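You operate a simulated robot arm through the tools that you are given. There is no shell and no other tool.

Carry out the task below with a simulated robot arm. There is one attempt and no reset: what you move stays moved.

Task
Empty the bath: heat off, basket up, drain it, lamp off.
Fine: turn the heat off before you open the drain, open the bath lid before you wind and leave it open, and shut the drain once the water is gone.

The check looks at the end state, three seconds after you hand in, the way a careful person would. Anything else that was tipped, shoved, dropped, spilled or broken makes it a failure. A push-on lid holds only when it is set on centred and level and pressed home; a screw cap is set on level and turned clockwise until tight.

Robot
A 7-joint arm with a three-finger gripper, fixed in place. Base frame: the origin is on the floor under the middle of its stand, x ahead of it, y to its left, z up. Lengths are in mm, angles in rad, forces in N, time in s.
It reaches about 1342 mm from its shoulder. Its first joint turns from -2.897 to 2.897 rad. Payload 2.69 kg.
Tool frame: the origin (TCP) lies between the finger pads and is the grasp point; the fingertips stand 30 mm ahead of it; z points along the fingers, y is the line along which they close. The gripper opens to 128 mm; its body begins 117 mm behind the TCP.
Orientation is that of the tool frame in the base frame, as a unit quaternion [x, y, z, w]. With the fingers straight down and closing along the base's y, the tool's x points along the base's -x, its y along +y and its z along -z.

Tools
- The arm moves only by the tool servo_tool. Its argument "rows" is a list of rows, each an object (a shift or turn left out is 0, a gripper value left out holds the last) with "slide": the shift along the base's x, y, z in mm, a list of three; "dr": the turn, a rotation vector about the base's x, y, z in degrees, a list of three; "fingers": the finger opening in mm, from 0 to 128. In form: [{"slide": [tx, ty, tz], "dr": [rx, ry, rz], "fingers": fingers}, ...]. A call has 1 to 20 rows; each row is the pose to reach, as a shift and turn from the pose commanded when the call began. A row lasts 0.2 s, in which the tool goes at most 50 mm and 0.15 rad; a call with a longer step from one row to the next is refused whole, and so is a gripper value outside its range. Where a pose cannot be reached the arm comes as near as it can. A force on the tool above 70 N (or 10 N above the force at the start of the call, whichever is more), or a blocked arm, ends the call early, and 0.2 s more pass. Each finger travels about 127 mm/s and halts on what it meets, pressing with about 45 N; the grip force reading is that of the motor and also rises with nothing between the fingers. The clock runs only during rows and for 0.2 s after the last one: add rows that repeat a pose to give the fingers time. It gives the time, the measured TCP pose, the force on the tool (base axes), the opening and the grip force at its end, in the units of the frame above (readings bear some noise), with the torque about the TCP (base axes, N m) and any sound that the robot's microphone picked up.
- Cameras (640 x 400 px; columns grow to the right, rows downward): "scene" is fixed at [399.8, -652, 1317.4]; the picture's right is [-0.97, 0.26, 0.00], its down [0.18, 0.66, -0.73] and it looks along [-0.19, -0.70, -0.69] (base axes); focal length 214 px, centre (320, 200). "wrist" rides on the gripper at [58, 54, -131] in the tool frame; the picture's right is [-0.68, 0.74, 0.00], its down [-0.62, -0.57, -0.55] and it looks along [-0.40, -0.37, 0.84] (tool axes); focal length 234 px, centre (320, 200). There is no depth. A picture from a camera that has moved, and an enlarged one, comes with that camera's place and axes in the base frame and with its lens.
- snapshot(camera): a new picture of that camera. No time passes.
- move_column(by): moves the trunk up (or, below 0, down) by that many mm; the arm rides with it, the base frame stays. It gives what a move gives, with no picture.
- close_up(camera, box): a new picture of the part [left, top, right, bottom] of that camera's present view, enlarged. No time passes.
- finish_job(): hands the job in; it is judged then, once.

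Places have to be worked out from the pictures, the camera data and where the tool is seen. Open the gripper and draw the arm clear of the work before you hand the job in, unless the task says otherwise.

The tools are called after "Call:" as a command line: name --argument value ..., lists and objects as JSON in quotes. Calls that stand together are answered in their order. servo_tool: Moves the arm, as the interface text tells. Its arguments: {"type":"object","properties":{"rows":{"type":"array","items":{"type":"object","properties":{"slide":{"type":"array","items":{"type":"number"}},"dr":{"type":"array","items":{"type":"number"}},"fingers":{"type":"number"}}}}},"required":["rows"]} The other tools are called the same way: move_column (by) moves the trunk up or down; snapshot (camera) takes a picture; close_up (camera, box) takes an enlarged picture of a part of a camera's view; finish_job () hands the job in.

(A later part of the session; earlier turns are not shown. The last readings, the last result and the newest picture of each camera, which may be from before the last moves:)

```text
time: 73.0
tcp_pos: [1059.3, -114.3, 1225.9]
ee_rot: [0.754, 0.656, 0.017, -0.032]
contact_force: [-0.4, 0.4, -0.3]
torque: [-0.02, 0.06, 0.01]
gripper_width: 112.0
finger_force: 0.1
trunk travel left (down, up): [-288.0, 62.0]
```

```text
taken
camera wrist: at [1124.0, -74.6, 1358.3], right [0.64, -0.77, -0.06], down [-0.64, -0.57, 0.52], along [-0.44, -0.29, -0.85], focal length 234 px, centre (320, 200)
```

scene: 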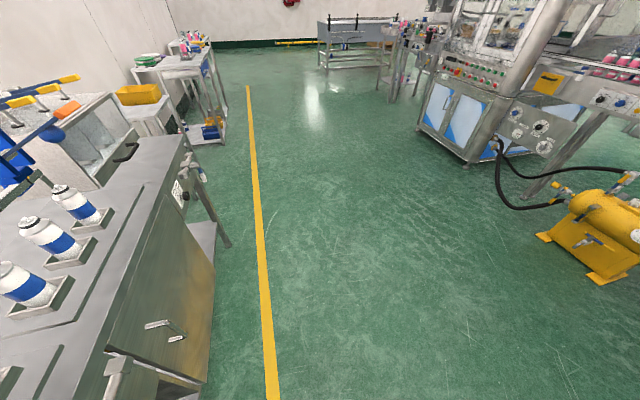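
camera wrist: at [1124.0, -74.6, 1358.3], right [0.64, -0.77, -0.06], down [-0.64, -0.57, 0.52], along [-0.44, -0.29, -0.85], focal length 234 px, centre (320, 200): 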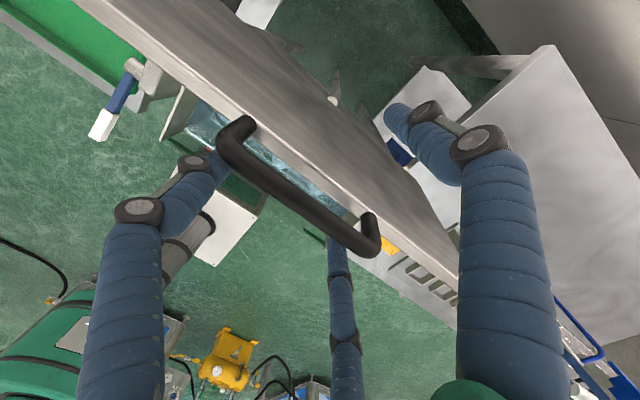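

Still tracking. I'll push on to lid ≈100°.

Call:
servo_tool --rows '[{"slide": [13, 0, 0]}, {"slide": [26, 0, 0]}]'

Call:
servo_tool --rows '[{"slide": [11, 0, 0]}, {"slide": [22, 0, 0]}]'

Call:
snapshot --camera "wrist"

```text
time: 73.6
tcp_pos: [1071.7, -113.2, 1224.9]
ee_rot: [0.753, 0.657, 0.017, -0.032]
contact_force: [0.4, -0.7, 0.0]
torque: [0.01, 0.06, -0.01]
gripper_width: 112.2
finger_force: 0.0
out of reach, approached as far as the arm can: row 2
trunk travel left (down, up): [-288.0, 62.0]
```

```text
time: 74.2
tcp_pos: [1071.0, -112.5, 1223.7]
ee_rot: [0.754, 0.656, 0.018, -0.031]
contact_force: [0.6, -0.1, 0.5]
torque: [0.06, 0.01, 0.01]
gripper_width: 111.9
finger_force: 0.1
out of reach, approached as far as the arm can: row 1, 2
trunk travel left (down, up): [-288.0, 62.0]
```

```text
taken
camera wrist: at [1134.8, -73.2, 1357.5], right [0.64, -0.77, -0.06], down [-0.64, -0.57, 0.52], along [-0.44, -0.29, -0.85], focal length 234 px, centre (320, 200)
```

wrist: 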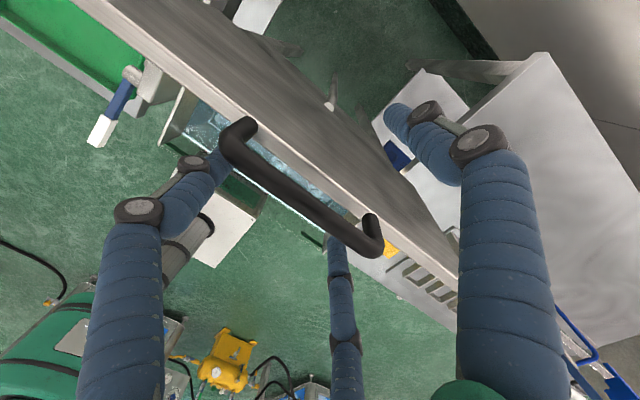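

Reach limit again with the lid ≈93°. I'll close the fingers partway to nudge the bar a bit further back, then reopen and verify the lid stays.

Call:
servo_tool --rows '[{"slide": [0, 0, 0], "fingers": 80}, {"slide": [0, 0, 0], "fingers": 56}, {"slide": [0, 0, 0], "fingers": 44}, {"slide": [0, 0, 0], "fingers": 44}]'

Call:
servo_tool --rows '[{"slide": [0, 0, 0], "fingers": 70}, {"slide": [0, 0, 0], "fingers": 104}, {"slide": [0, 0, 0], "fingers": 104}, {"slide": [0, 0, 0], "fingers": 104}, {"slide": [0, 0, 0], "fingers": 104}]'

Call:
snapshot --camera "wrist"

```text
time: 75.2
tcp_pos: [1071.0, -112.0, 1220.7]
ee_rot: [0.754, 0.656, 0.017, -0.033]
contact_force: [-0.1, 2.2, -8.6]
torque: [-0.35, 0.0, 0.11]
gripper_width: 45.1
finger_force: 0.5
trunk travel left (down, up): [-288.0, 62.0]
```

```text
time: 76.4
tcp_pos: [1070.3, -111.8, 1225.3]
ee_rot: [0.754, 0.656, 0.017, -0.031]
contact_force: [0.0, 0.6, -0.4]
torque: [0.0, -0.01, 0.01]
gripper_width: 103.9
finger_force: 0.0
trunk travel left (down, up): [-288.0, 62.0]
```

```text
taken
camera wrist: at [1134.7, -73.0, 1357.4], right [0.64, -0.77, -0.06], down [-0.64, -0.57, 0.52], along [-0.44, -0.29, -0.85], focal length 234 px, centre (320, 200)
```

wrist: 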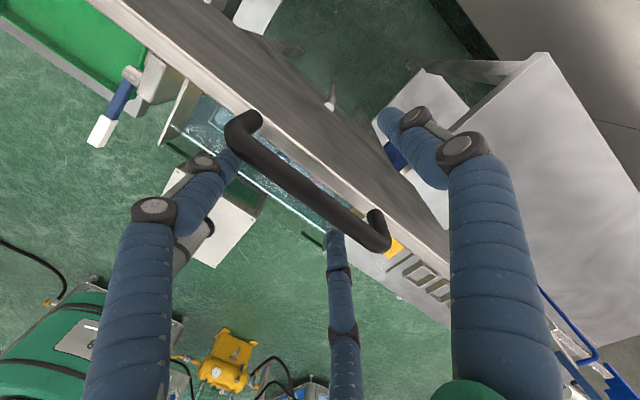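

The lid holds at ≈96° with no contact. Now I'll lift off with the last of the trunk travel, then step back carefully.

Call:
move_column --by 62

Call:
servo_tool --rows '[{"slide": [-6, 0, 6]}]'

```text
time: 77.4
tcp_pos: [1071.3, -111.9, 1283.8]
ee_rot: [0.754, 0.656, 0.017, -0.033]
contact_force: [1.1, -0.1, 0.2]
torque: [0.04, 0.0, 0.01]
gripper_width: 103.8
finger_force: 0.1
trunk travel left (down, up): [-350.0, 0.0]
```

```text
time: 77.8
tcp_pos: [1063.6, -111.3, 1291.9]
ee_rot: [0.753, 0.657, 0.018, -0.031]
contact_force: [0.4, -0.1, 0.2]
torque: [0.02, 0.0, 0.03]
gripper_width: 104.1
finger_force: 0.0
trunk travel left (down, up): [-350.0, 0.0]
```

Tracking correctly. Another small step up and back.

Call:
servo_tool --rows '[{"slide": [-4, 0, 14]}]'

Call:
servo_tool --rows '[{"slide": [-8, 0, 16]}]'

```text
time: 78.2
tcp_pos: [1061.8, -112.6, 1305.5]
ee_rot: [0.754, 0.656, 0.018, -0.031]
contact_force: [0.0, -0.5, -1.1]
torque: [0.02, -0.01, -0.05]
gripper_width: 103.9
finger_force: 0.1
trunk travel left (down, up): [-350.0, 0.0]
```

```text
time: 78.6
tcp_pos: [1053.5, -111.7, 1320.3]
ee_rot: [0.754, 0.656, 0.018, -0.031]
contact_force: [-0.5, 0.4, -0.4]
torque: [0.01, 0.01, 0.05]
gripper_width: 104.2
finger_force: 0.2
trunk travel left (down, up): [-350.0, 0.0]
```

Clearance is now ~65 mm. Stepping back in x one row at a time.

Call:
servo_tool --rows '[{"slide": [-20, 0, 8]}]'

Call:
servo_tool --rows '[{"slide": [-25, 0, 0]}]'

Call:
servo_tool --rows '[{"slide": [-25, 0, 0]}]'

```text
time: 79.0
tcp_pos: [1034.8, -111.4, 1331.1]
ee_rot: [0.754, 0.656, 0.018, -0.032]
contact_force: [0.2, -0.5, 0.5]
torque: [0.01, 0.03, -0.01]
gripper_width: 104.2
finger_force: 0.1
trunk travel left (down, up): [-350.0, 0.0]
```

```text
time: 79.4
tcp_pos: [1008.5, -110.6, 1329.2]
ee_rot: [0.754, 0.656, 0.018, -0.031]
contact_force: [-0.4, 0.1, 0.3]
torque: [-0.02, 0.07, 0.02]
gripper_width: 104.1
finger_force: 0.0
trunk travel left (down, up): [-350.0, 0.0]
```

```text
time: 79.8
tcp_pos: [984.3, -112.1, 1327.6]
ee_rot: [0.754, 0.656, 0.018, -0.032]
contact_force: [1.2, -0.4, -2.3]
torque: [-0.01, 0.11, -0.01]
gripper_width: 104.0
finger_force: 0.0
trunk travel left (down, up): [-350.0, 0.0]
```

Call:
servo_tool --rows '[{"slide": [-30, 0, 0]}, {"slide": [-60, 0, 0]}]'

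Call:
servo_tool --rows '[{"slide": [-40, 0, 0]}, {"slide": [-80, 0, 0]}]'

Call:
snapshot --camera "wrist"

```text
time: 80.4
tcp_pos: [919.4, -111.3, 1332.7]
ee_rot: [0.754, 0.656, 0.019, -0.03]
contact_force: [-0.3, 0.7, 0.8]
torque: [-0.02, -0.13, 0.03]
gripper_width: 104.0
finger_force: 0.1
trunk travel left (down, up): [-350.0, 0.0]
```

```text
time: 81.0
tcp_pos: [839.7, -113.1, 1330.1]
ee_rot: [0.754, 0.656, 0.018, -0.032]
contact_force: [-0.5, 0.2, 0.8]
torque: [-0.01, -0.05, 0.01]
gripper_width: 103.6
finger_force: 0.1
trunk travel left (down, up): [-350.0, 0.0]
```

```text
taken
camera wrist: at [903.7, -73.7, 1463.7], right [0.63, -0.77, -0.06], down [-0.64, -0.57, 0.52], along [-0.44, -0.29, -0.85], focal length 234 px, centre (320, 200)
```

wrist: 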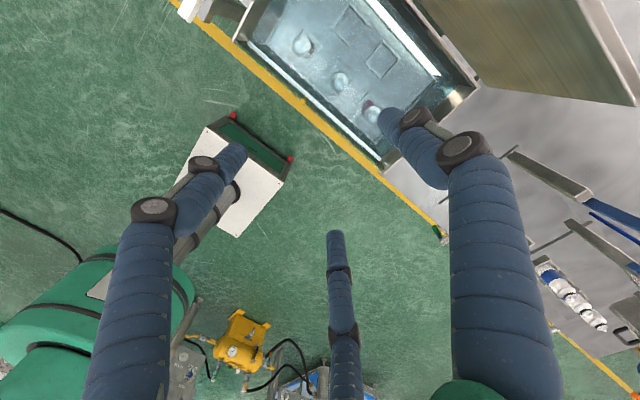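

The lid stays open and the arm is clear. Now I'll retreat further and roll the tool back to its default orientation, which tracked well before.

Call:
servo_tool --rows '[{"slide": [-30, 0, 0], "dr": [0, 0, 0]}, {"slide": [-60, 0, 0], "dr": [0, 0, 8]}, {"slide": [-90, 0, 0], "dr": [0, 0, 16]}, {"slide": [-120, 0, 0], "dr": [0, 0, 24]}, {"slide": [-150, 0, 0], "dr": [0, 0, 32]}, {"slide": [-180, 0, 0], "dr": [0, 0, 40]}, {"slide": [-210, 0, 0], "dr": [0, 0, 48]}, {"slide": [-230, 0, 0], "dr": [0, 0, 56]}, {"slide": [-240, 0, 0], "dr": [0, 0, 64]}, {"slide": [-240, 0, 0], "dr": [0, 0, 72]}, {"slide": [-240, 0, 0], "dr": [0, 0, 80]}, {"slide": [-240, 0, 0], "dr": [0, 0, 88]}, {"slide": [-240, 0, 0], "dr": [0, 0, 97]}]'

Call:
snapshot --camera "wrist"

```text
refused: row 13 steps farther than a row can; nothing moved
```

```text
taken
camera wrist: at [903.7, -73.7, 1463.7], right [0.63, -0.77, -0.06], down [-0.64, -0.57, 0.52], along [-0.44, -0.29, -0.85], focal length 234 px, centre (320, 200)
```

wrist: 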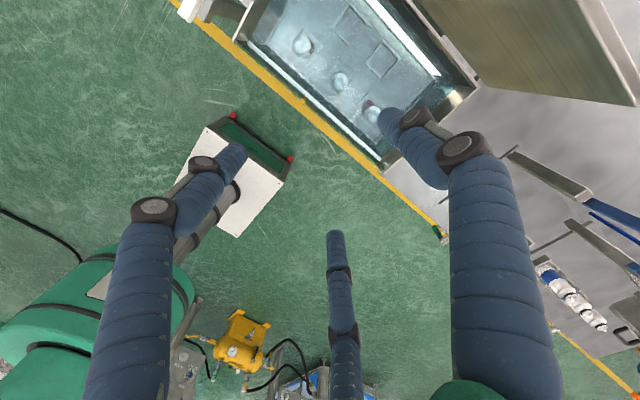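

The last row's turn was slightly over the limit, so I'm resending with smaller turns.

Call:
servo_tool --rows '[{"slide": [-30, 0, 0], "dr": [0, 0, 0]}, {"slide": [-60, 0, 0], "dr": [0, 0, 8]}, {"slide": [-90, 0, 0], "dr": [0, 0, 16]}, {"slide": [-120, 0, 0], "dr": [0, 0, 24]}, {"slide": [-150, 0, 0], "dr": [0, 0, 32]}, {"slide": [-180, 0, 0], "dr": [0, 0, 40]}, {"slide": [-210, 0, 0], "dr": [0, 0, 48]}, {"slide": [-230, 0, 0], "dr": [0, 0, 56]}, {"slide": [-240, 0, 0], "dr": [0, 0, 64]}, {"slide": [-240, 0, 0], "dr": [0, 0, 72]}, {"slide": [-240, 0, 0], "dr": [0, 0, 80]}, {"slide": [-240, 0, 0], "dr": [0, 0, 88]}, {"slide": [-240, 0, 0], "dr": [0, 0, 96]}]'

Call:
snapshot --camera "wrist"

```text
time: 83.8
tcp_pos: [601.9, -111.7, 1328.3]
ee_rot: [0.017, 0.999, -0.012, -0.034]
contact_force: [-0.2, -0.2, -0.5]
torque: [-0.06, -0.01, 0.0]
gripper_width: 103.9
finger_force: 0.0
trunk travel left (down, up): [-350.0, 0.0]
```

```text
taken
camera wrist: at [556.0, -55.7, 1462.8], right [0.7, 0.71, -0.06], down [0.63, -0.57, 0.52], along [0.33, -0.4, -0.85], focal length 234 px, centre (320, 200)
```

wrist: 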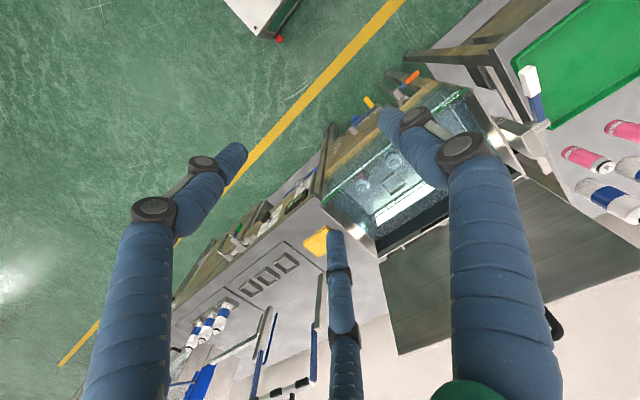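

Good. Now I'll lower the trunk fully and pitch the tool forward toward the crank.

Call:
move_column --by -350

Call:
servo_tool --rows '[{"slide": [-5, 3, -15], "dr": [0, -7, 0]}, {"slide": [-10, 6, -35], "dr": [0, -14, 0]}, {"slide": [-15, 9, -55], "dr": [0, -21, 0]}, {"slide": [-20, 12, -75], "dr": [0, -28, 0]}, {"slide": [-20, 15, -95], "dr": [0, -35, 0]}, {"slide": [-20, 18, -115], "dr": [0, -42, 0]}, {"slide": [-20, 21, -135], "dr": [0, -49, 0]}]'

Call:
snapshot --camera "wrist"

```text
time: 87.2
tcp_pos: [602.7, -111.6, 980.3]
ee_rot: [0.017, 0.999, -0.011, -0.034]
contact_force: [0.8, 0.4, 0.5]
torque: [0.0, 0.0, 0.0]
gripper_width: 104.0
finger_force: 0.1
trunk travel left (down, up): [0.0, 350.0]
```

```text
time: 89.0
tcp_pos: [561.0, -82.8, 793.8]
ee_rot: [0.022, 0.949, 0.011, 0.314]
contact_force: [1.0, 0.5, -0.1]
torque: [0.02, 0.05, 0.0]
gripper_width: 103.8
finger_force: 0.1
out of reach, approached as far as the arm can: row 7
trunk travel left (down, up): [0.0, 350.0]
stopped in row 7: the arm was blocked; the commanded pose is now the measured one
```

```text
taken
camera wrist: at [438.1, -30.4, 865.5], right [0.57, 0.7, 0.43], down [0.15, -0.6, 0.79], along [0.81, -0.39, -0.44], focal length 234 px, centre (320, 200)
```

wrist: 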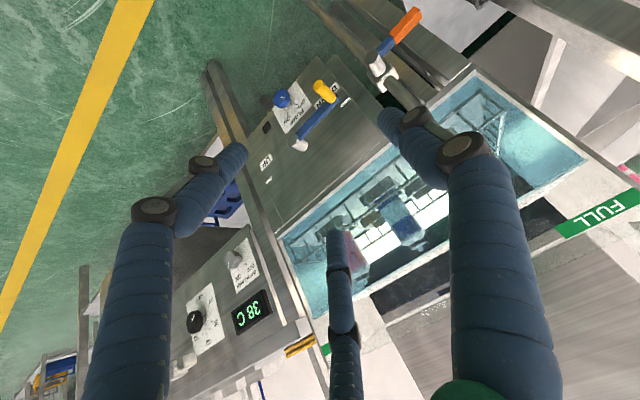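

The arm blocks when folded this close to its stand. I'll move outward first, then pitch further.

Call:
servo_tool --rows '[{"slide": [20, 0, 10]}, {"slide": [45, 0, 10]}, {"slide": [70, 0, 10]}, {"slide": [70, 0, 10], "dr": [0, -7, 0]}, {"slide": [70, 0, 10], "dr": [0, -14, 0]}, {"slide": [70, 0, 10], "dr": [0, -21, 0]}]'

```text
time: 90.4
tcp_pos: [629.1, -77.6, 805.7]
ee_rot: [0.0, 0.876, 0.018, 0.481]
contact_force: [1.7, -7.1, 2.8]
torque: [0.5, 0.2, 0.43]
gripper_width: 104.0
finger_force: 0.1
out of reach, approached as far as the arm can: row 4, 5
trunk travel left (down, up): [0.0, 350.0]
```

Call:
servo_tool --rows '[{"slide": [0, 0, 0]}]'

Call:
snapshot --camera "wrist"

```text
time: 90.8
tcp_pos: [630.3, -84.2, 806.0]
ee_rot: [0.021, 0.876, 0.014, 0.482]
contact_force: [0.4, 0.0, -0.3]
torque: [0.0, -0.01, -0.01]
gripper_width: 103.6
finger_force: 0.1
trunk travel left (down, up): [0.0, 350.0]
```

```text
taken
camera wrist: at [490.4, -30.8, 828.2], right [0.38, 0.7, 0.6], down [-0.15, -0.6, 0.79], along [0.91, -0.39, -0.12], focal length 234 px, centre (320, 200)
```

wrist: 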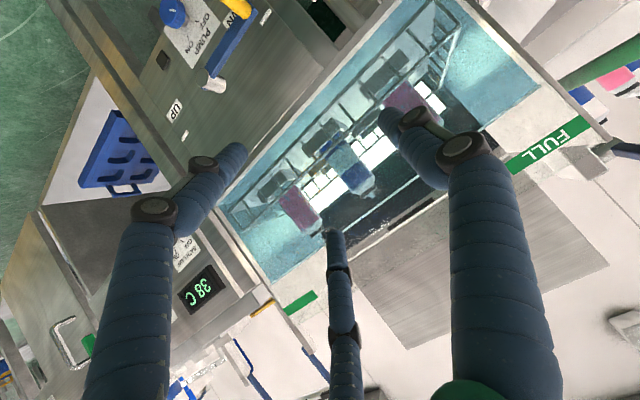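

Settled with no contact. I'll lower toward the crank's height, keeping x≈640, in stages.

Call:
servo_tool --rows '[{"slide": [5, 5, -30]}, {"slide": [10, 10, -60]}, {"slide": [15, 15, -90]}, {"slide": [20, 18, -120]}]'

Call:
servo_tool --rows '[{"slide": [3, 0, -25], "dr": [0, -3, 0]}, {"slide": [6, 0, -50], "dr": [0, -6, 0]}, {"slide": [9, 0, -75], "dr": [0, -9, 0]}]'

Call:
snapshot --camera "wrist"

```text
time: 91.8
tcp_pos: [646.7, -73.2, 694.8]
ee_rot: [0.017, 0.875, 0.02, 0.483]
contact_force: [0.1, -0.1, -0.3]
torque: [-0.01, -0.01, -0.04]
gripper_width: 104.0
finger_force: 0.1
out of reach, approached as far as the arm can: row 4
trunk travel left (down, up): [0.0, 350.0]
```

```text
time: 92.6
tcp_pos: [664.5, -81.6, 625.4]
ee_rot: [0.027, 0.835, 0.035, 0.548]
contact_force: [-0.4, 0.0, 0.7]
torque: [0.0, 0.05, -0.01]
gripper_width: 104.0
finger_force: 0.0
out of reach, approached as far as the arm can: row 1, 2, 3
trunk travel left (down, up): [0.0, 350.0]
```

```text
taken
camera wrist: at [521.8, -29.3, 629.9], right [0.27, 0.68, 0.68], down [-0.26, -0.63, 0.73], along [0.93, -0.38, 0.0], focal length 234 px, centre (320, 200)
```

wrist: 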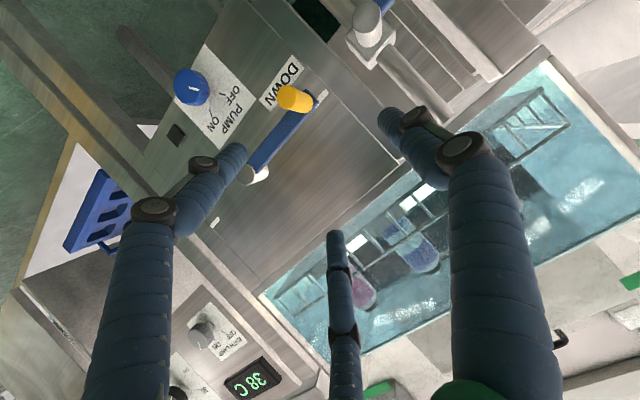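

Call:
close_up --camera "wrist" --box '[160, 40, 360, 240]'

```text
2.00 times, centred on (260, 140) of wrist
camera zoom: at [521.8, -29.3, 629.9], right [0.27, 0.68, 0.68], down [-0.26, -0.63, 0.73], along [0.93, -0.38, 0.0], focal length 468 px, centre (440, 320)
```

zoom: 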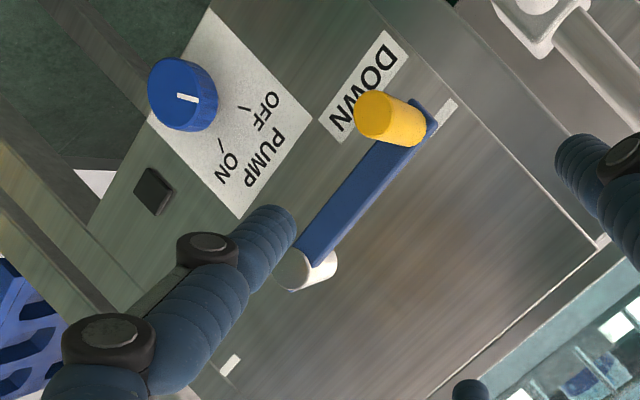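

The crank handle is confirmed: axis at y≈-66, z≈551, front x≈712, Ø≈24; hub axis at (y≈-168, z≈552). I'll line up in front of the handle.

Call:
servo_tool --rows '[{"slide": [0, 5, -25], "fingers": 80}, {"slide": [0, 10, -50], "dr": [0, 0, -1]}, {"slide": [0, 15, -74], "dr": [0, 0, -2]}]'

Call:
snapshot --camera "wrist"

```text
time: 93.4
tcp_pos: [668.8, -94.3, 556.5]
ee_rot: [0.039, 0.835, 0.036, 0.547]
contact_force: [0.3, -0.2, 0.8]
torque: [-0.03, 0.05, -0.02]
gripper_width: 80.0
finger_force: 0.1
out of reach, approached as far as the arm can: row 1, 2, 3
trunk travel left (down, up): [0.0, 350.0]
```

```text
taken
camera wrist: at [527.6, -39.2, 561.5], right [0.29, 0.66, 0.69], down [-0.27, -0.64, 0.72], along [0.92, -0.4, 0.0], focal length 234 px, centre (320, 200)
```

wrist: 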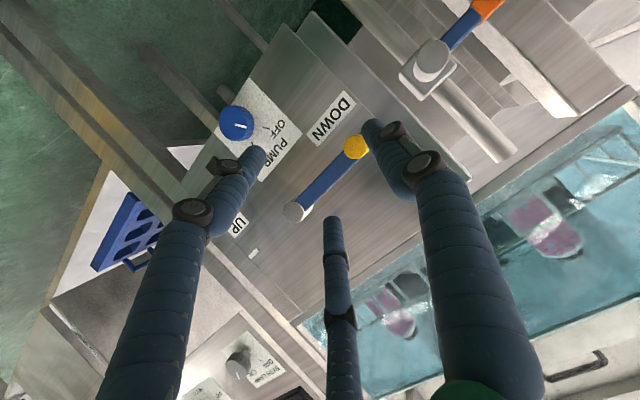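

The low pose close to the base pulls the tool off in y. Moving outward should help, so I'll command a point farther forward but still short of the handle.

Call:
servo_tool --rows '[{"slide": [10, -8, 8]}, {"slide": [20, -16, 16]}, {"slide": [20, -16, 16]}]'

```text
time: 94.2
tcp_pos: [690.4, -109.7, 572.9]
ee_rot: [0.038, 0.836, 0.037, 0.546]
contact_force: [-0.5, 0.0, 0.0]
torque: [-0.02, 0.02, 0.01]
gripper_width: 79.9
finger_force: 0.0
trunk travel left (down, up): [0.0, 350.0]
```

So commands start from where the arm actually got to. Now I'll correct to the handle axis (y≈-66, z≈553) at x≈685.

Call:
servo_tool --rows '[{"slide": [-4, 22, -10]}, {"slide": [-5, 44, -20]}, {"slide": [-5, 44, -20]}]'

Call:
snapshot --camera "wrist"

```text
time: 95.0
tcp_pos: [680.0, -83.8, 551.1]
ee_rot: [0.032, 0.835, 0.042, 0.547]
contact_force: [0.2, 0.0, 0.5]
torque: [0.01, 0.03, 0.0]
gripper_width: 79.8
finger_force: 0.1
out of reach, approached as far as the arm can: row 1, 2, 3
trunk travel left (down, up): [0.0, 350.0]
```

```text
taken
camera wrist: at [538.1, -31.8, 556.6], right [0.28, 0.67, 0.69], down [-0.26, -0.64, 0.72], along [0.93, -0.38, 0.0], focal length 234 px, centre (320, 200)
```

wrist: 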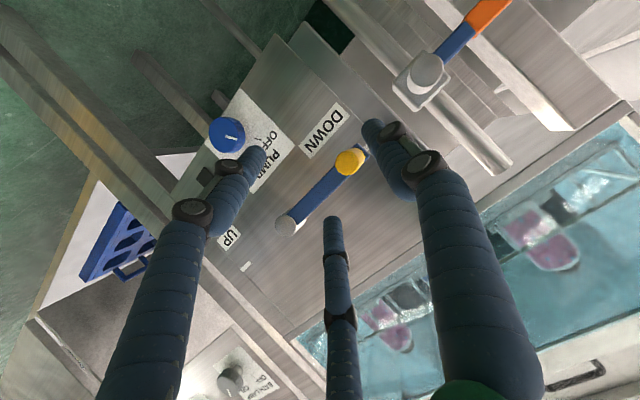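

The arm needs a minimum radius here; further forward it will reach. The handle is within the open fingers' clearance, so I'll move forward while centring.

Call:
servo_tool --rows '[{"slide": [8, 6, 0]}, {"slide": [16, 12, 0]}, {"slide": [22, 17, 0]}, {"slide": [22, 17, 0]}]'

Call:
snapshot --camera "wrist"

```text
time: 96.0
tcp_pos: [698.1, -86.5, 551.8]
ee_rot: [0.031, 0.836, 0.043, 0.546]
contact_force: [0.0, -0.5, -0.4]
torque: [0.02, 0.04, 0.03]
gripper_width: 79.8
finger_force: 0.0
out of reach, approached as far as the arm can: row 1, 2, 3, 4
trunk travel left (down, up): [0.0, 350.0]
```

```text
taken
camera wrist: at [556.2, -35.1, 556.3], right [0.27, 0.67, 0.69], down [-0.26, -0.64, 0.72], along [0.93, -0.38, 0.0], focal length 234 px, centre (320, 200)
```

wrist: 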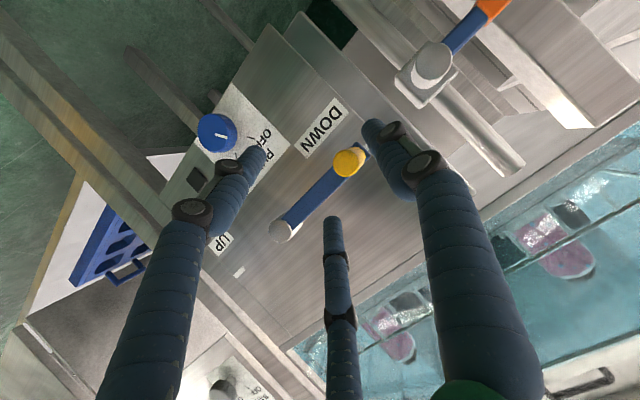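

The +y move is limited by the wrist roll here, as rolling positive freed it earlier. I'll roll +60° about the tool axis (three-jaw symmetry makes this fine), then centre on the handle.

Call:
servo_tool --rows '[{"slide": [-3, 0, 0], "dr": [6.9, 0.3, -3]}, {"slide": [-6, 0, 0], "dr": [13.7, 0.6, -6]}, {"slide": [-10, 0, 0], "dr": [20.5, 0.9, -9]}, {"slide": [-10, 0, 0], "dr": [27.4, 1.2, -12]}, {"slide": [-10, 0, 0], "dr": [34.2, 1.4, -15]}, {"slide": [-10, 0, 0], "dr": [41.1, 1.7, -17.9]}, {"slide": [-10, 0, 0], "dr": [47.9, 2, -20.9]}, {"slide": [-10, 0, 0], "dr": [54.8, 2.3, -23.9]}]'

Call:
servo_tool --rows '[{"slide": [0, 10, 0]}, {"slide": [0, 20, 0]}]'

Call:
snapshot --camera "wrist"

```text
time: 97.8
tcp_pos: [684.2, -87.7, 556.4]
ee_rot: [0.451, 0.71, 0.304, 0.447]
contact_force: [-1.2, 0.8, -0.2]
torque: [-0.04, 0.05, 0.0]
gripper_width: 79.9
finger_force: 0.0
out of reach, approached as far as the arm can: row 1, 2, 4, 6, 7, 8
trunk travel left (down, up): [0.0, 350.0]
```

```text
time: 98.4
tcp_pos: [683.0, -78.4, 557.9]
ee_rot: [0.448, 0.712, 0.308, 0.444]
contact_force: [0.1, 0.1, -0.2]
torque: [0.0, -0.02, 0.0]
gripper_width: 79.9
finger_force: 0.0
out of reach, approached as far as the arm can: row 1, 2
trunk travel left (down, up): [0.0, 350.0]
```

```text
taken
camera wrist: at [573.3, -11.2, 635.5], right [0.41, -0.32, 0.86], down [-0.58, -0.82, -0.03], along [0.71, -0.48, -0.51], focal length 234 px, centre (320, 200)
```

wrist: 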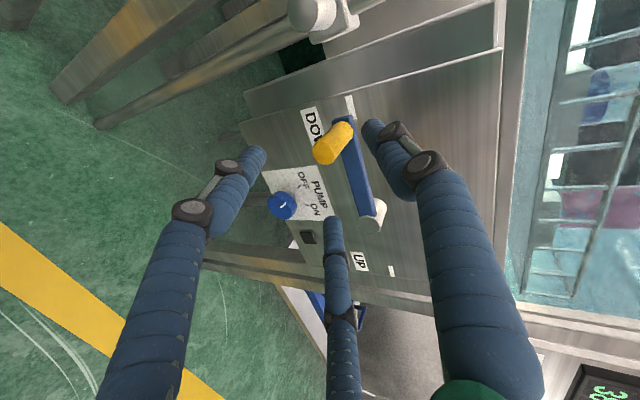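

Call:
servo_tool --rows '[{"slide": [10, 5, -2]}, {"slide": [20, 9, -4]}, {"slide": [25, 12, -6]}]'

Call:
snapshot --camera "wrist"

```text
time: 99.2
tcp_pos: [683.5, -78.1, 557.2]
ee_rot: [0.446, 0.713, 0.309, 0.444]
contact_force: [-0.2, 0.2, 0.3]
torque: [0.01, 0.01, -0.04]
gripper_width: 80.3
finger_force: 0.0
out of reach, approached as far as the arm can: row 1, 2, 3
trunk travel left (down, up): [0.0, 350.0]
```

```text
taken
camera wrist: at [573.3, -11.1, 635.6], right [0.41, -0.31, 0.86], down [-0.58, -0.82, -0.03], along [0.71, -0.49, -0.51], focal length 234 px, centre (320, 200)
```

wrist: 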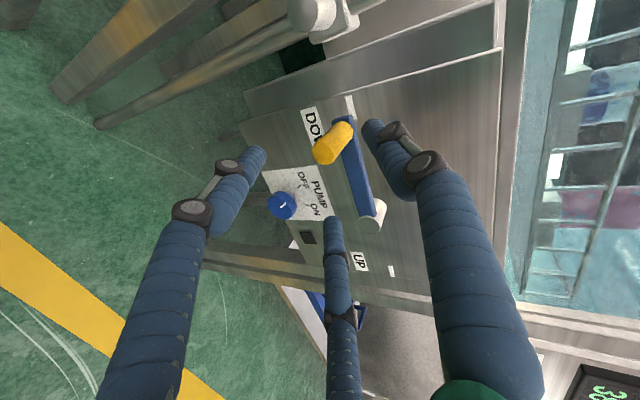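

The arm is at a wrist limit for pointing this level so low. Tilting the tool a bit more downward should free it, so I'll add ~10° of down-pitch and try to move forward.

Call:
servo_tool --rows '[{"slide": [0, 0, 4], "dr": [0, 5, 0]}, {"slide": [0, 0, 8], "dr": [0, 10, 0]}]'

Call:
servo_tool --rows '[{"slide": [8, 5, 0]}, {"slide": [16, 10, 0]}]'

```text
time: 99.8
tcp_pos: [684.1, -79.1, 563.8]
ee_rot: [0.474, 0.748, 0.264, 0.381]
contact_force: [0.4, 0.2, 0.3]
torque: [-0.01, -0.03, 0.0]
gripper_width: 79.8
finger_force: 0.1
trunk travel left (down, up): [0.0, 350.0]
```

```text
time: 100.4
tcp_pos: [699.6, -73.5, 565.6]
ee_rot: [0.473, 0.749, 0.266, 0.381]
contact_force: [0.2, -0.7, 0.1]
torque: [0.0, 0.01, -0.02]
gripper_width: 80.0
finger_force: 0.1
out of reach, approached as far as the arm can: row 2
trunk travel left (down, up): [0.0, 350.0]
```

Progress: (700,-74,566) at 35° down-pitch. A little more pitch and forward to centre on the handle.

Call:
servo_tool --rows '[{"slide": [5, 1, 0], "dr": [0, 3, 0]}, {"slide": [10, 3, -2], "dr": [0, 6, 0]}, {"slide": [15, 5, -5], "dr": [0, 6, 0]}]'

Call:
snapshot --camera "wrist"

```text
time: 101.2
tcp_pos: [716.4, -69.9, 560.2]
ee_rot: [0.488, 0.766, 0.239, 0.343]
contact_force: [0.3, 0.5, 0.5]
torque: [-0.02, 0.0, 0.03]
gripper_width: 79.8
finger_force: 0.1
trunk travel left (down, up): [0.0, 350.0]
```

```text
taken
camera wrist: at [631.2, 0.1, 665.9], right [0.63, -0.31, 0.71], down [-0.57, -0.81, 0.14], along [0.53, -0.49, -0.69], focal length 234 px, centre (320, 200)
```

wrist: 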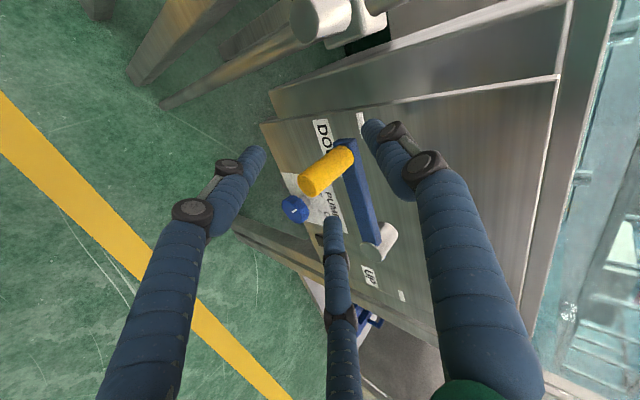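

The handle sits centred between the fingers. I'll close to a cage (46) around it and begin winding over the top, starting with 30°.

Call:
servo_tool --rows '[{"slide": [0, 0, 0], "fingers": 60}, {"slide": [0, 0, 0], "fingers": 46}, {"slide": [0, 0, 0], "fingers": 46}]'

Call:
servo_tool --rows '[{"slide": [0, -1.5, 17.7]}, {"slide": [0, -6.2, 34.9]}, {"slide": [0, -13.7, 51]}]'

Call:
snapshot --camera "wrist"

```text
time: 102.0
tcp_pos: [714.8, -68.0, 559.3]
ee_rot: [0.488, 0.766, 0.239, 0.343]
contact_force: [0.1, 0.6, 0.9]
torque: [-0.02, -0.02, 0.0]
gripper_width: 45.9
finger_force: 0.3
trunk travel left (down, up): [0.0, 350.0]
```

```text
time: 102.9
tcp_pos: [714.8, -75.1, 611.1]
ee_rot: [0.484, 0.768, 0.24, 0.343]
contact_force: [-11.9, 32.5, 7.2]
torque: [1.31, 0.5, 0.14]
gripper_width: 60.5
finger_force: 11.3
trunk travel left (down, up): [0.0, 350.0]
stopped in row 3: the force on the tool passed its limit at 74 N (the readings are from after the stop); the commanded pose is now the measured one
```

```text
taken
camera wrist: at [629.9, -7.0, 716.5], right [0.63, -0.31, 0.72], down [-0.56, -0.81, 0.14], along [0.54, -0.49, -0.68], focal length 234 px, centre (320, 200)
```

wrist: 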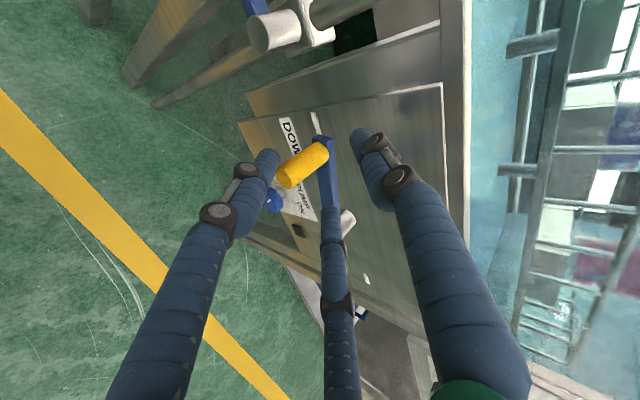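

The crank moved ~20° but it's stiff, and the individual fingers yield. A closed fist pushing from behind the handle will be firmer. First I'll relax and see whether the crank holds its position.

Call:
servo_tool --rows '[{"slide": [0, 2, -6], "fingers": 70}, {"slide": [0, 4, -12], "fingers": 80}, {"slide": [0, 4, -12], "fingers": 80}]'

Call:
snapshot --camera "wrist"

```text
time: 103.7
tcp_pos: [717.2, -75.7, 598.7]
ee_rot: [0.485, 0.767, 0.24, 0.345]
contact_force: [-1.3, -0.2, 0.8]
torque: [0.03, -0.01, 0.02]
gripper_width: 79.8
finger_force: 0.1
trunk travel left (down, up): [0.0, 350.0]
```

```text
taken
camera wrist: at [632.2, -6.1, 705.3], right [0.62, -0.31, 0.72], down [-0.57, -0.81, 0.14], along [0.54, -0.49, -0.68], focal length 234 px, centre (320, 200)
```

wrist: 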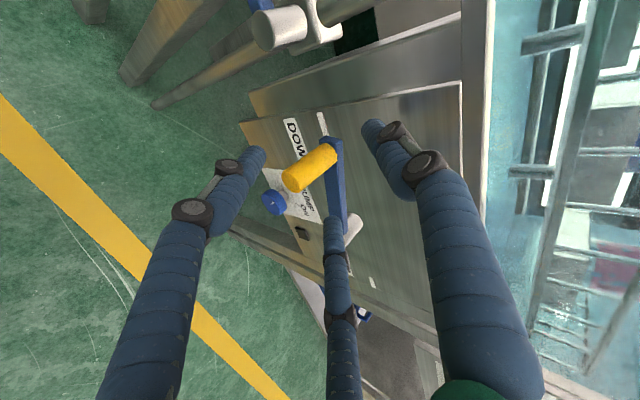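

The crank holds at ≈21° on its own. I'll back the fingers off, close them into a fist, and come in underneath the handle to push it up.

Call:
servo_tool --rows '[{"slide": [-17, 0, 14]}, {"slide": [-38, 0, 30]}, {"slide": [-44, 0, 34], "fingers": 40}, {"slide": [-44, 0, 34], "fingers": 0}, {"slide": [-44, 0, 34], "fingers": 0}, {"slide": [-44, 0, 34], "fingers": 0}]'

Call:
servo_tool --rows '[{"slide": [0, 6, -25]}, {"slide": [0, 12, -50]}, {"slide": [2, 18, -75]}, {"slide": [4, 20, -92]}]'

Call:
snapshot --camera "wrist"

```text
time: 105.1
tcp_pos: [673.9, -74.7, 634.4]
ee_rot: [0.485, 0.766, 0.241, 0.345]
contact_force: [-0.5, 1.1, -0.4]
torque: [-0.01, 0.01, -0.01]
gripper_width: 2.0
finger_force: 31.3
trunk travel left (down, up): [0.0, 350.0]
```

```text
time: 106.1
tcp_pos: [677.6, -62.1, 542.4]
ee_rot: [0.483, 0.768, 0.245, 0.342]
contact_force: [0.0, -0.2, 0.2]
torque: [0.0, -0.05, 0.02]
gripper_width: 2.0
finger_force: 31.4
out of reach, approached as far as the arm can: row 3, 4
trunk travel left (down, up): [0.0, 350.0]
```

```text
taken
camera wrist: at [592.4, 4.5, 648.9], right [0.63, -0.31, 0.71], down [-0.56, -0.82, 0.13], along [0.54, -0.48, -0.69], focal length 234 px, centre (320, 200)
```

wrist: 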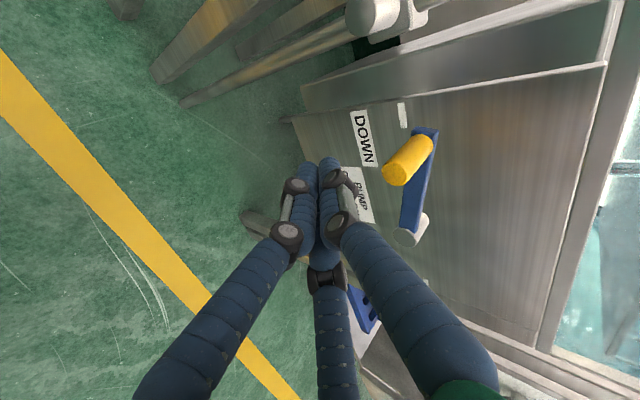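

The fist is in front-below the handle (handle front ≈(712,-67,580)). I'll slide forward so the fingertips go under the handle's end, then push up along the arc.

Call:
servo_tool --rows '[{"slide": [10, 1, 0]}, {"slide": [22, 2, 1]}, {"slide": [24, 2, 1]}]'

Call:
snapshot --camera "wrist"

```text
time: 106.9
tcp_pos: [701.1, -61.9, 544.9]
ee_rot: [0.483, 0.768, 0.244, 0.342]
contact_force: [-1.0, 0.1, 0.6]
torque: [0.01, 0.02, 0.01]
gripper_width: 2.0
finger_force: 31.2
trunk travel left (down, up): [0.0, 350.0]
```

```text
taken
camera wrist: at [616.3, 5.7, 650.6], right [0.63, -0.31, 0.71], down [-0.56, -0.82, 0.13], along [0.54, -0.48, -0.69], focal length 234 px, centre (320, 200)
```

wrist: 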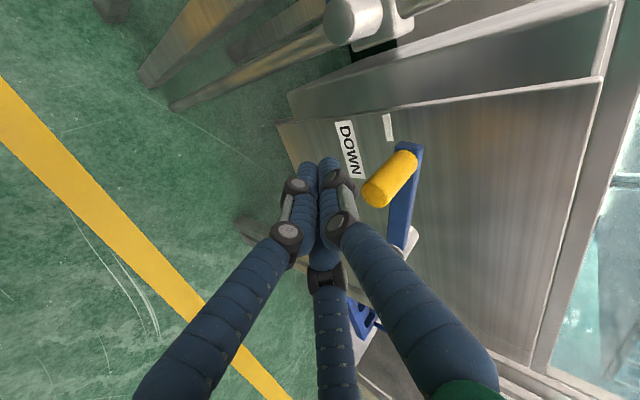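

The fist is positioned just under the handle's end. Pushing up along the arc to ~40° first.

Call:
servo_tool --rows '[{"slide": [0, 1, 11]}, {"slide": [0, 0, 22]}, {"slide": [0, -1.3, 33.8]}, {"slide": [0, -4, 43]}, {"slide": [0, -6.8, 52.4]}]'

Call:
snapshot --camera "wrist"

```text
time: 108.1
tcp_pos: [700.0, -68.1, 596.0]
ee_rot: [0.486, 0.767, 0.24, 0.343]
contact_force: [-10.2, 4.0, -11.7]
torque: [0.19, 0.16, 0.07]
gripper_width: 5.9
finger_force: 31.2
trunk travel left (down, up): [0.0, 350.0]
```

```text
taken
camera wrist: at [615.7, 1.6, 701.2], right [0.63, -0.31, 0.72], down [-0.57, -0.81, 0.14], along [0.54, -0.49, -0.68], focal length 234 px, centre (320, 200)
```

wrist: 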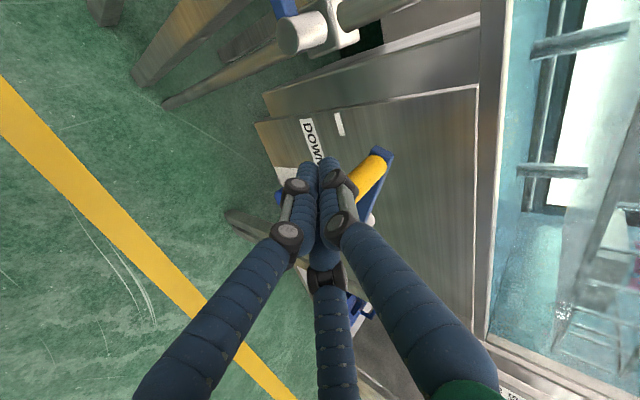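

Pushing works at ~16 N. Continuing to ~70°.

Call:
servo_tool --rows '[{"slide": [0, -3.9, 8.8]}, {"slide": [0, -8.4, 17.3]}, {"slide": [0, -13.8, 25.6]}, {"slide": [0, -19.7, 33.2]}, {"slide": [0, -26.3, 40.4]}, {"slide": [0, -33.4, 47]}]'

Call:
snapshot --camera "wrist"

```text
time: 109.5
tcp_pos: [701.5, -100.7, 645.3]
ee_rot: [0.484, 0.767, 0.24, 0.346]
contact_force: [-6.0, 5.7, -6.6]
torque: [0.11, 0.13, -0.06]
gripper_width: 1.8
finger_force: 31.5
trunk travel left (down, up): [0.0, 350.0]
```

```text
taken
camera wrist: at [617.2, -31.8, 749.7], right [0.62, -0.31, 0.72], down [-0.57, -0.81, 0.14], along [0.54, -0.49, -0.68], focal length 234 px, centre (320, 200)
```

wrist: 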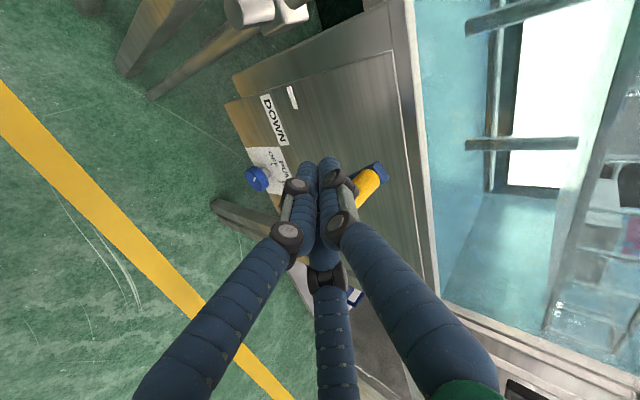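

Still light force. Continuing over the top to ~110°.

Call:
servo_tool --rows '[{"slide": [0, -7.6, 6]}, {"slide": [0, -15.7, 11.2]}, {"slide": [0, -24.1, 15.8]}, {"slide": [0, -32.9, 19.7]}, {"slide": [0, -41.9, 22.8]}, {"slide": [0, -51.1, 25]}, {"slide": [0, -60.4, 27.4]}, {"slide": [0, -69.8, 29]}]'

Call:
snapshot --camera "wrist"

```text
time: 111.3
tcp_pos: [700.9, -170.9, 672.4]
ee_rot: [0.485, 0.767, 0.24, 0.345]
contact_force: [-0.6, 9.2, -3.6]
torque: [0.2, 0.1, 0.15]
gripper_width: 2.0
finger_force: 31.7
trunk travel left (down, up): [0.0, 350.0]
```

```text
taken
camera wrist: at [616.1, -101.8, 777.5], right [0.62, -0.31, 0.72], down [-0.57, -0.81, 0.14], along [0.54, -0.49, -0.68], focal length 234 px, centre (320, 200)
```

wrist: 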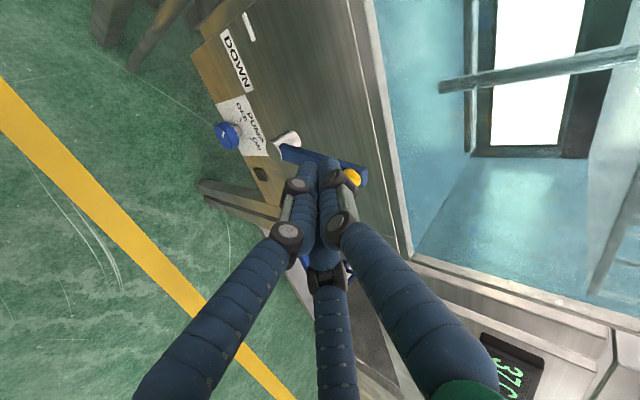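

The crank has passed the top. Continuing around to ~150°, with the fist moving above the handle.

Call:
servo_tool --rows '[{"slide": [0, -9.3, 1.8]}, {"slide": [0, -18.5, 1.8]}, {"slide": [0, -27.6, 1]}, {"slide": [0, -36.4, -0.7]}, {"slide": [0, -44.9, -3.3]}, {"slide": [0, -53, -6.9]}, {"slide": [0, -60.8, -11.4]}, {"slide": [0, -67.9, -17]}]'

Call:
snapshot --camera "wrist"

```text
time: 113.1
tcp_pos: [701.0, -239.0, 656.4]
ee_rot: [0.485, 0.767, 0.24, 0.345]
contact_force: [2.3, 1.2, 8.0]
torque: [-0.06, -0.15, 0.13]
gripper_width: 2.2
finger_force: 31.6
trunk travel left (down, up): [0.0, 350.0]
```

```text
taken
camera wrist: at [616.4, -169.7, 761.1], right [0.62, -0.31, 0.72], down [-0.57, -0.81, 0.14], along [0.54, -0.49, -0.68], focal length 234 px, centre (320, 200)
```

wrist: 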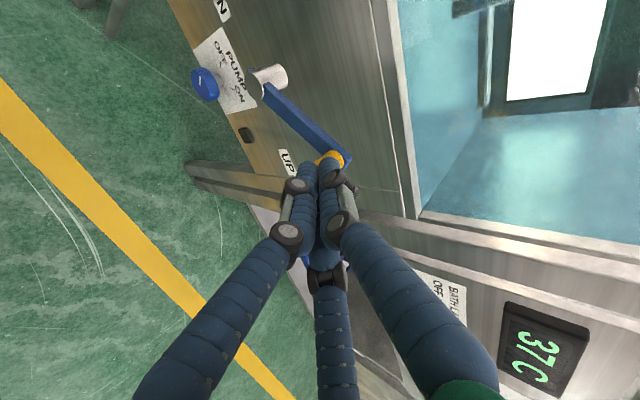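

Crank at ≈145°. Continuing down to the UP mark.

Call:
servo_tool --rows '[{"slide": [0, -6.7, -5.8]}, {"slide": [0, -12.7, -12.7]}, {"slide": [0, -18.2, -20.1]}, {"slide": [0, -23, -28.1]}, {"slide": [0, -26.9, -36.5]}, {"slide": [0, -30.2, -45.2]}]'

Call:
snapshot --camera "wrist"

```text
time: 114.5
tcp_pos: [700.1, -267.3, 609.2]
ee_rot: [0.487, 0.766, 0.239, 0.345]
contact_force: [-16.1, -5.1, 8.9]
torque: [-0.07, 0.33, -0.18]
gripper_width: 2.0
finger_force: 31.1
trunk travel left (down, up): [0.0, 350.0]
```

```text
taken
camera wrist: at [615.6, -200.0, 715.2], right [0.62, -0.31, 0.72], down [-0.57, -0.81, 0.14], along [0.54, -0.49, -0.68], focal length 234 px, centre (320, 200)
```

wrist: 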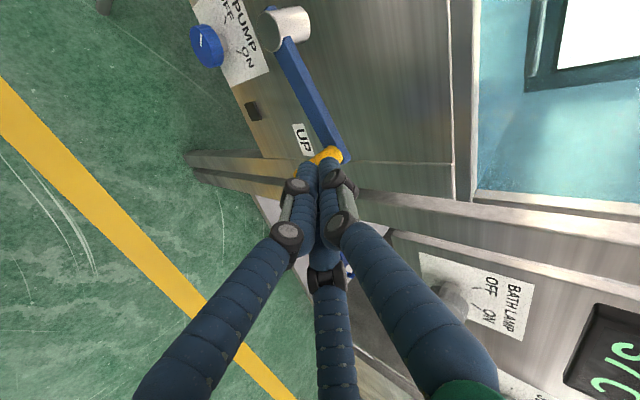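

Close to the UP mark now (~165–170°). I'll push down a bit more to its end.

Call:
servo_tool --rows '[{"slide": [0, 0, -7]}, {"slide": [0, 1, -14]}]'

Call:
snapshot --camera "wrist"

```text
time: 115.1
tcp_pos: [701.8, -268.0, 598.1]
ee_rot: [0.484, 0.767, 0.241, 0.346]
contact_force: [2.1, -0.3, 6.9]
torque: [-0.01, -0.13, 0.07]
gripper_width: 2.2
finger_force: 31.3
trunk travel left (down, up): [0.0, 350.0]
```

```text
taken
camera wrist: at [617.1, -198.9, 702.5], right [0.62, -0.31, 0.72], down [-0.57, -0.81, 0.14], along [0.54, -0.49, -0.68], focal length 234 px, centre (320, 200)
```

wrist: 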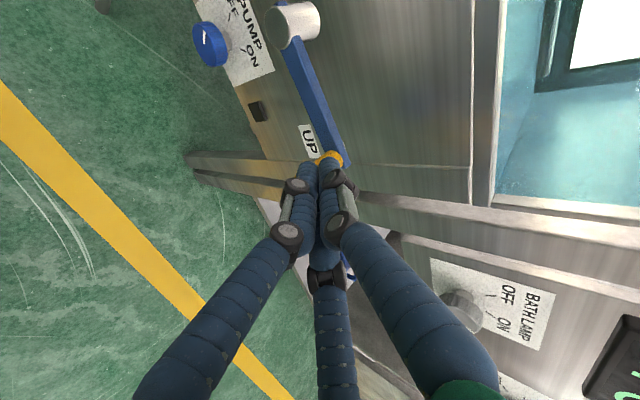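

The crank arm reads about 177°. I'll push another few mm to seat it, then back off and inspect crank and basket.

Call:
servo_tool --rows '[{"slide": [0, 0, -4]}, {"slide": [0, 0, -8]}]'

Call:
servo_tool --rows '[{"slide": [-10, 0, 12]}, {"slide": [-30, 0, 35]}, {"slide": [-50, 10, 60]}, {"slide": [-70, 30, 90]}, {"slide": [-70, 60, 120]}, {"slide": [-70, 90, 150]}]'

Call:
snapshot --camera "wrist"

```text
time: 115.7
tcp_pos: [702.5, -267.9, 591.1]
ee_rot: [0.485, 0.766, 0.241, 0.346]
contact_force: [2.8, -5.8, 9.3]
torque: [-0.22, -0.27, -0.08]
gripper_width: 2.1
finger_force: 31.3
trunk travel left (down, up): [0.0, 350.0]
```

```text
time: 117.1
tcp_pos: [631.2, -178.2, 737.6]
ee_rot: [0.486, 0.767, 0.24, 0.344]
contact_force: [0.9, -0.8, -0.9]
torque: [0.02, -0.02, 0.07]
gripper_width: 2.1
finger_force: 31.3
trunk travel left (down, up): [0.0, 350.0]
```

```text
taken
camera wrist: at [546.0, -109.3, 842.7], right [0.62, -0.31, 0.72], down [-0.57, -0.81, 0.14], along [0.54, -0.49, -0.68], focal length 234 px, centre (320, 200)
```

wrist: 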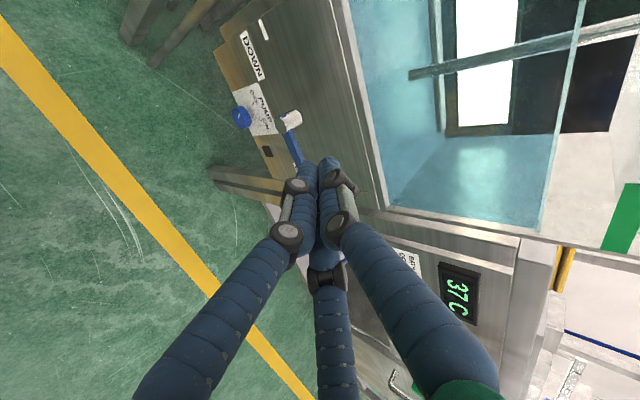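

The fist blocks the view of the crank; I'll shift sideways and up to look.

Call:
servo_tool --rows '[{"slide": [0, 40, 20]}, {"slide": [0, 80, 40]}, {"slide": [0, 120, 60]}, {"slide": [0, 150, 90]}]'

Call:
snapshot --camera "wrist"

```text
time: 118.1
tcp_pos: [630.9, -26.7, 827.1]
ee_rot: [0.485, 0.767, 0.24, 0.344]
contact_force: [0.4, -1.0, -0.7]
torque: [0.01, -0.02, 0.02]
gripper_width: 2.1
finger_force: 31.7
trunk travel left (down, up): [0.0, 350.0]
```

```text
taken
camera wrist: at [546.7, 40.8, 933.5], right [0.62, -0.31, 0.72], down [-0.57, -0.81, 0.14], along [0.54, -0.49, -0.68], focal length 234 px, centre (320, 200)
```

wrist: 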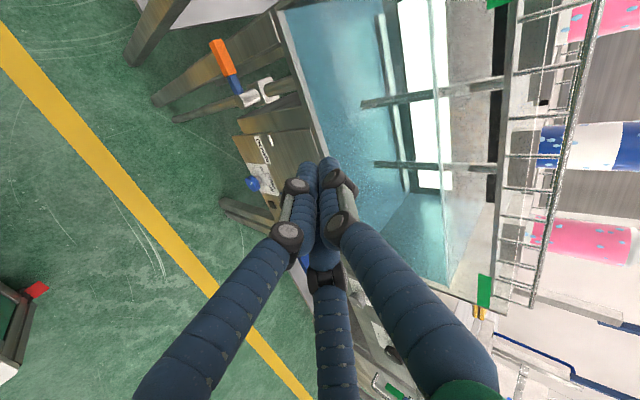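

The basket has clearly risen above the water. Now the drain valve: I'll zoom on it and on the crank/level from here.

Call:
close_up --camera "wrist" --box '[120, 0, 320, 220]'

Call:
close_up --camera "wrist" --box '[190, 30, 310, 120]'

```text
1.82 times, centred on (220, 110) of wrist
camera zoom: at [546.7, 40.8, 933.5], right [0.62, -0.31, 0.72], down [-0.57, -0.81, 0.14], along [0.54, -0.49, -0.68], focal length 426 px, centre (502, 364)
```

zoom: 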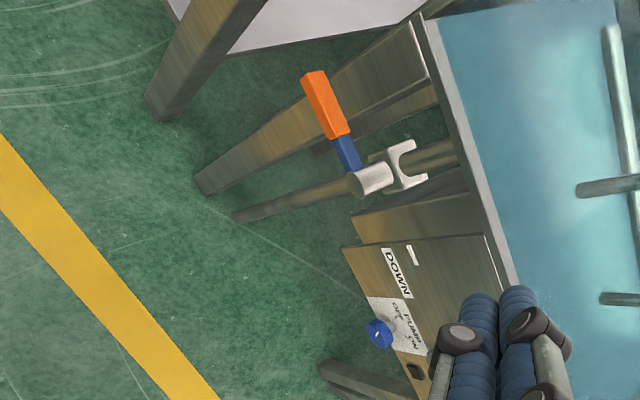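

```text
4.44 times, centred on (250, 75) of wrist
camera zoom: at [546.7, 40.8, 933.5], right [0.62, -0.31, 0.72], down [-0.57, -0.81, 0.14], along [0.54, -0.49, -0.68], focal length 1041 px, centre (631, 756)
```

zoom: 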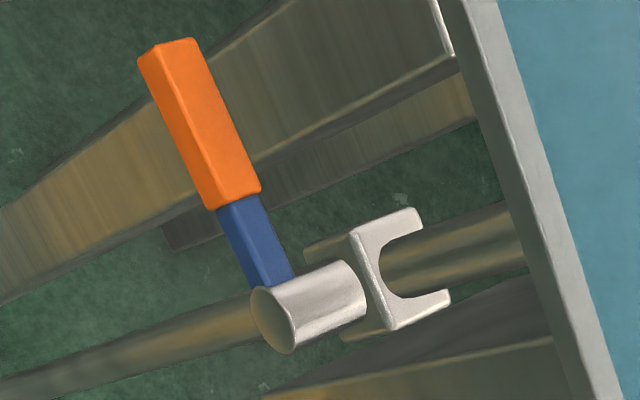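

The valve lever is horizontal at z≈543 (y 62–114, x≈777), with its hub at y≈24. I'll bring the fist above the orange grip to push it down toward in-line with the pipe.

Call:
servo_tool --rows '[{"slide": [0, 30, -30]}, {"slide": [0, 60, -60]}, {"slide": [0, 90, -90]}, {"slide": [0, 115, -120]}, {"slide": [10, 120, -150]}]'

Call:
snapshot --camera "wrist"

```text
time: 119.3
tcp_pos: [655.0, 30.4, 695.1]
ee_rot: [0.471, 0.78, 0.268, 0.314]
contact_force: [-0.3, 0.0, 0.5]
torque: [-0.03, 0.0, 0.0]
gripper_width: 2.5
finger_force: 31.3
out of reach, approached as far as the arm can: row 1, 2, 3, 4, 5
trunk travel left (down, up): [0.0, 350.0]
```

```text
taken
camera wrist: at [567.9, 87.0, 806.1], right [0.66, -0.31, 0.69], down [-0.51, -0.86, 0.1], along [0.56, -0.42, -0.72], focal length 234 px, centre (320, 200)
```

wrist: 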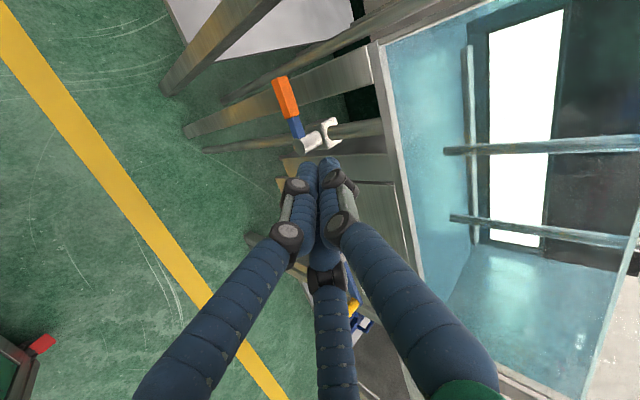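

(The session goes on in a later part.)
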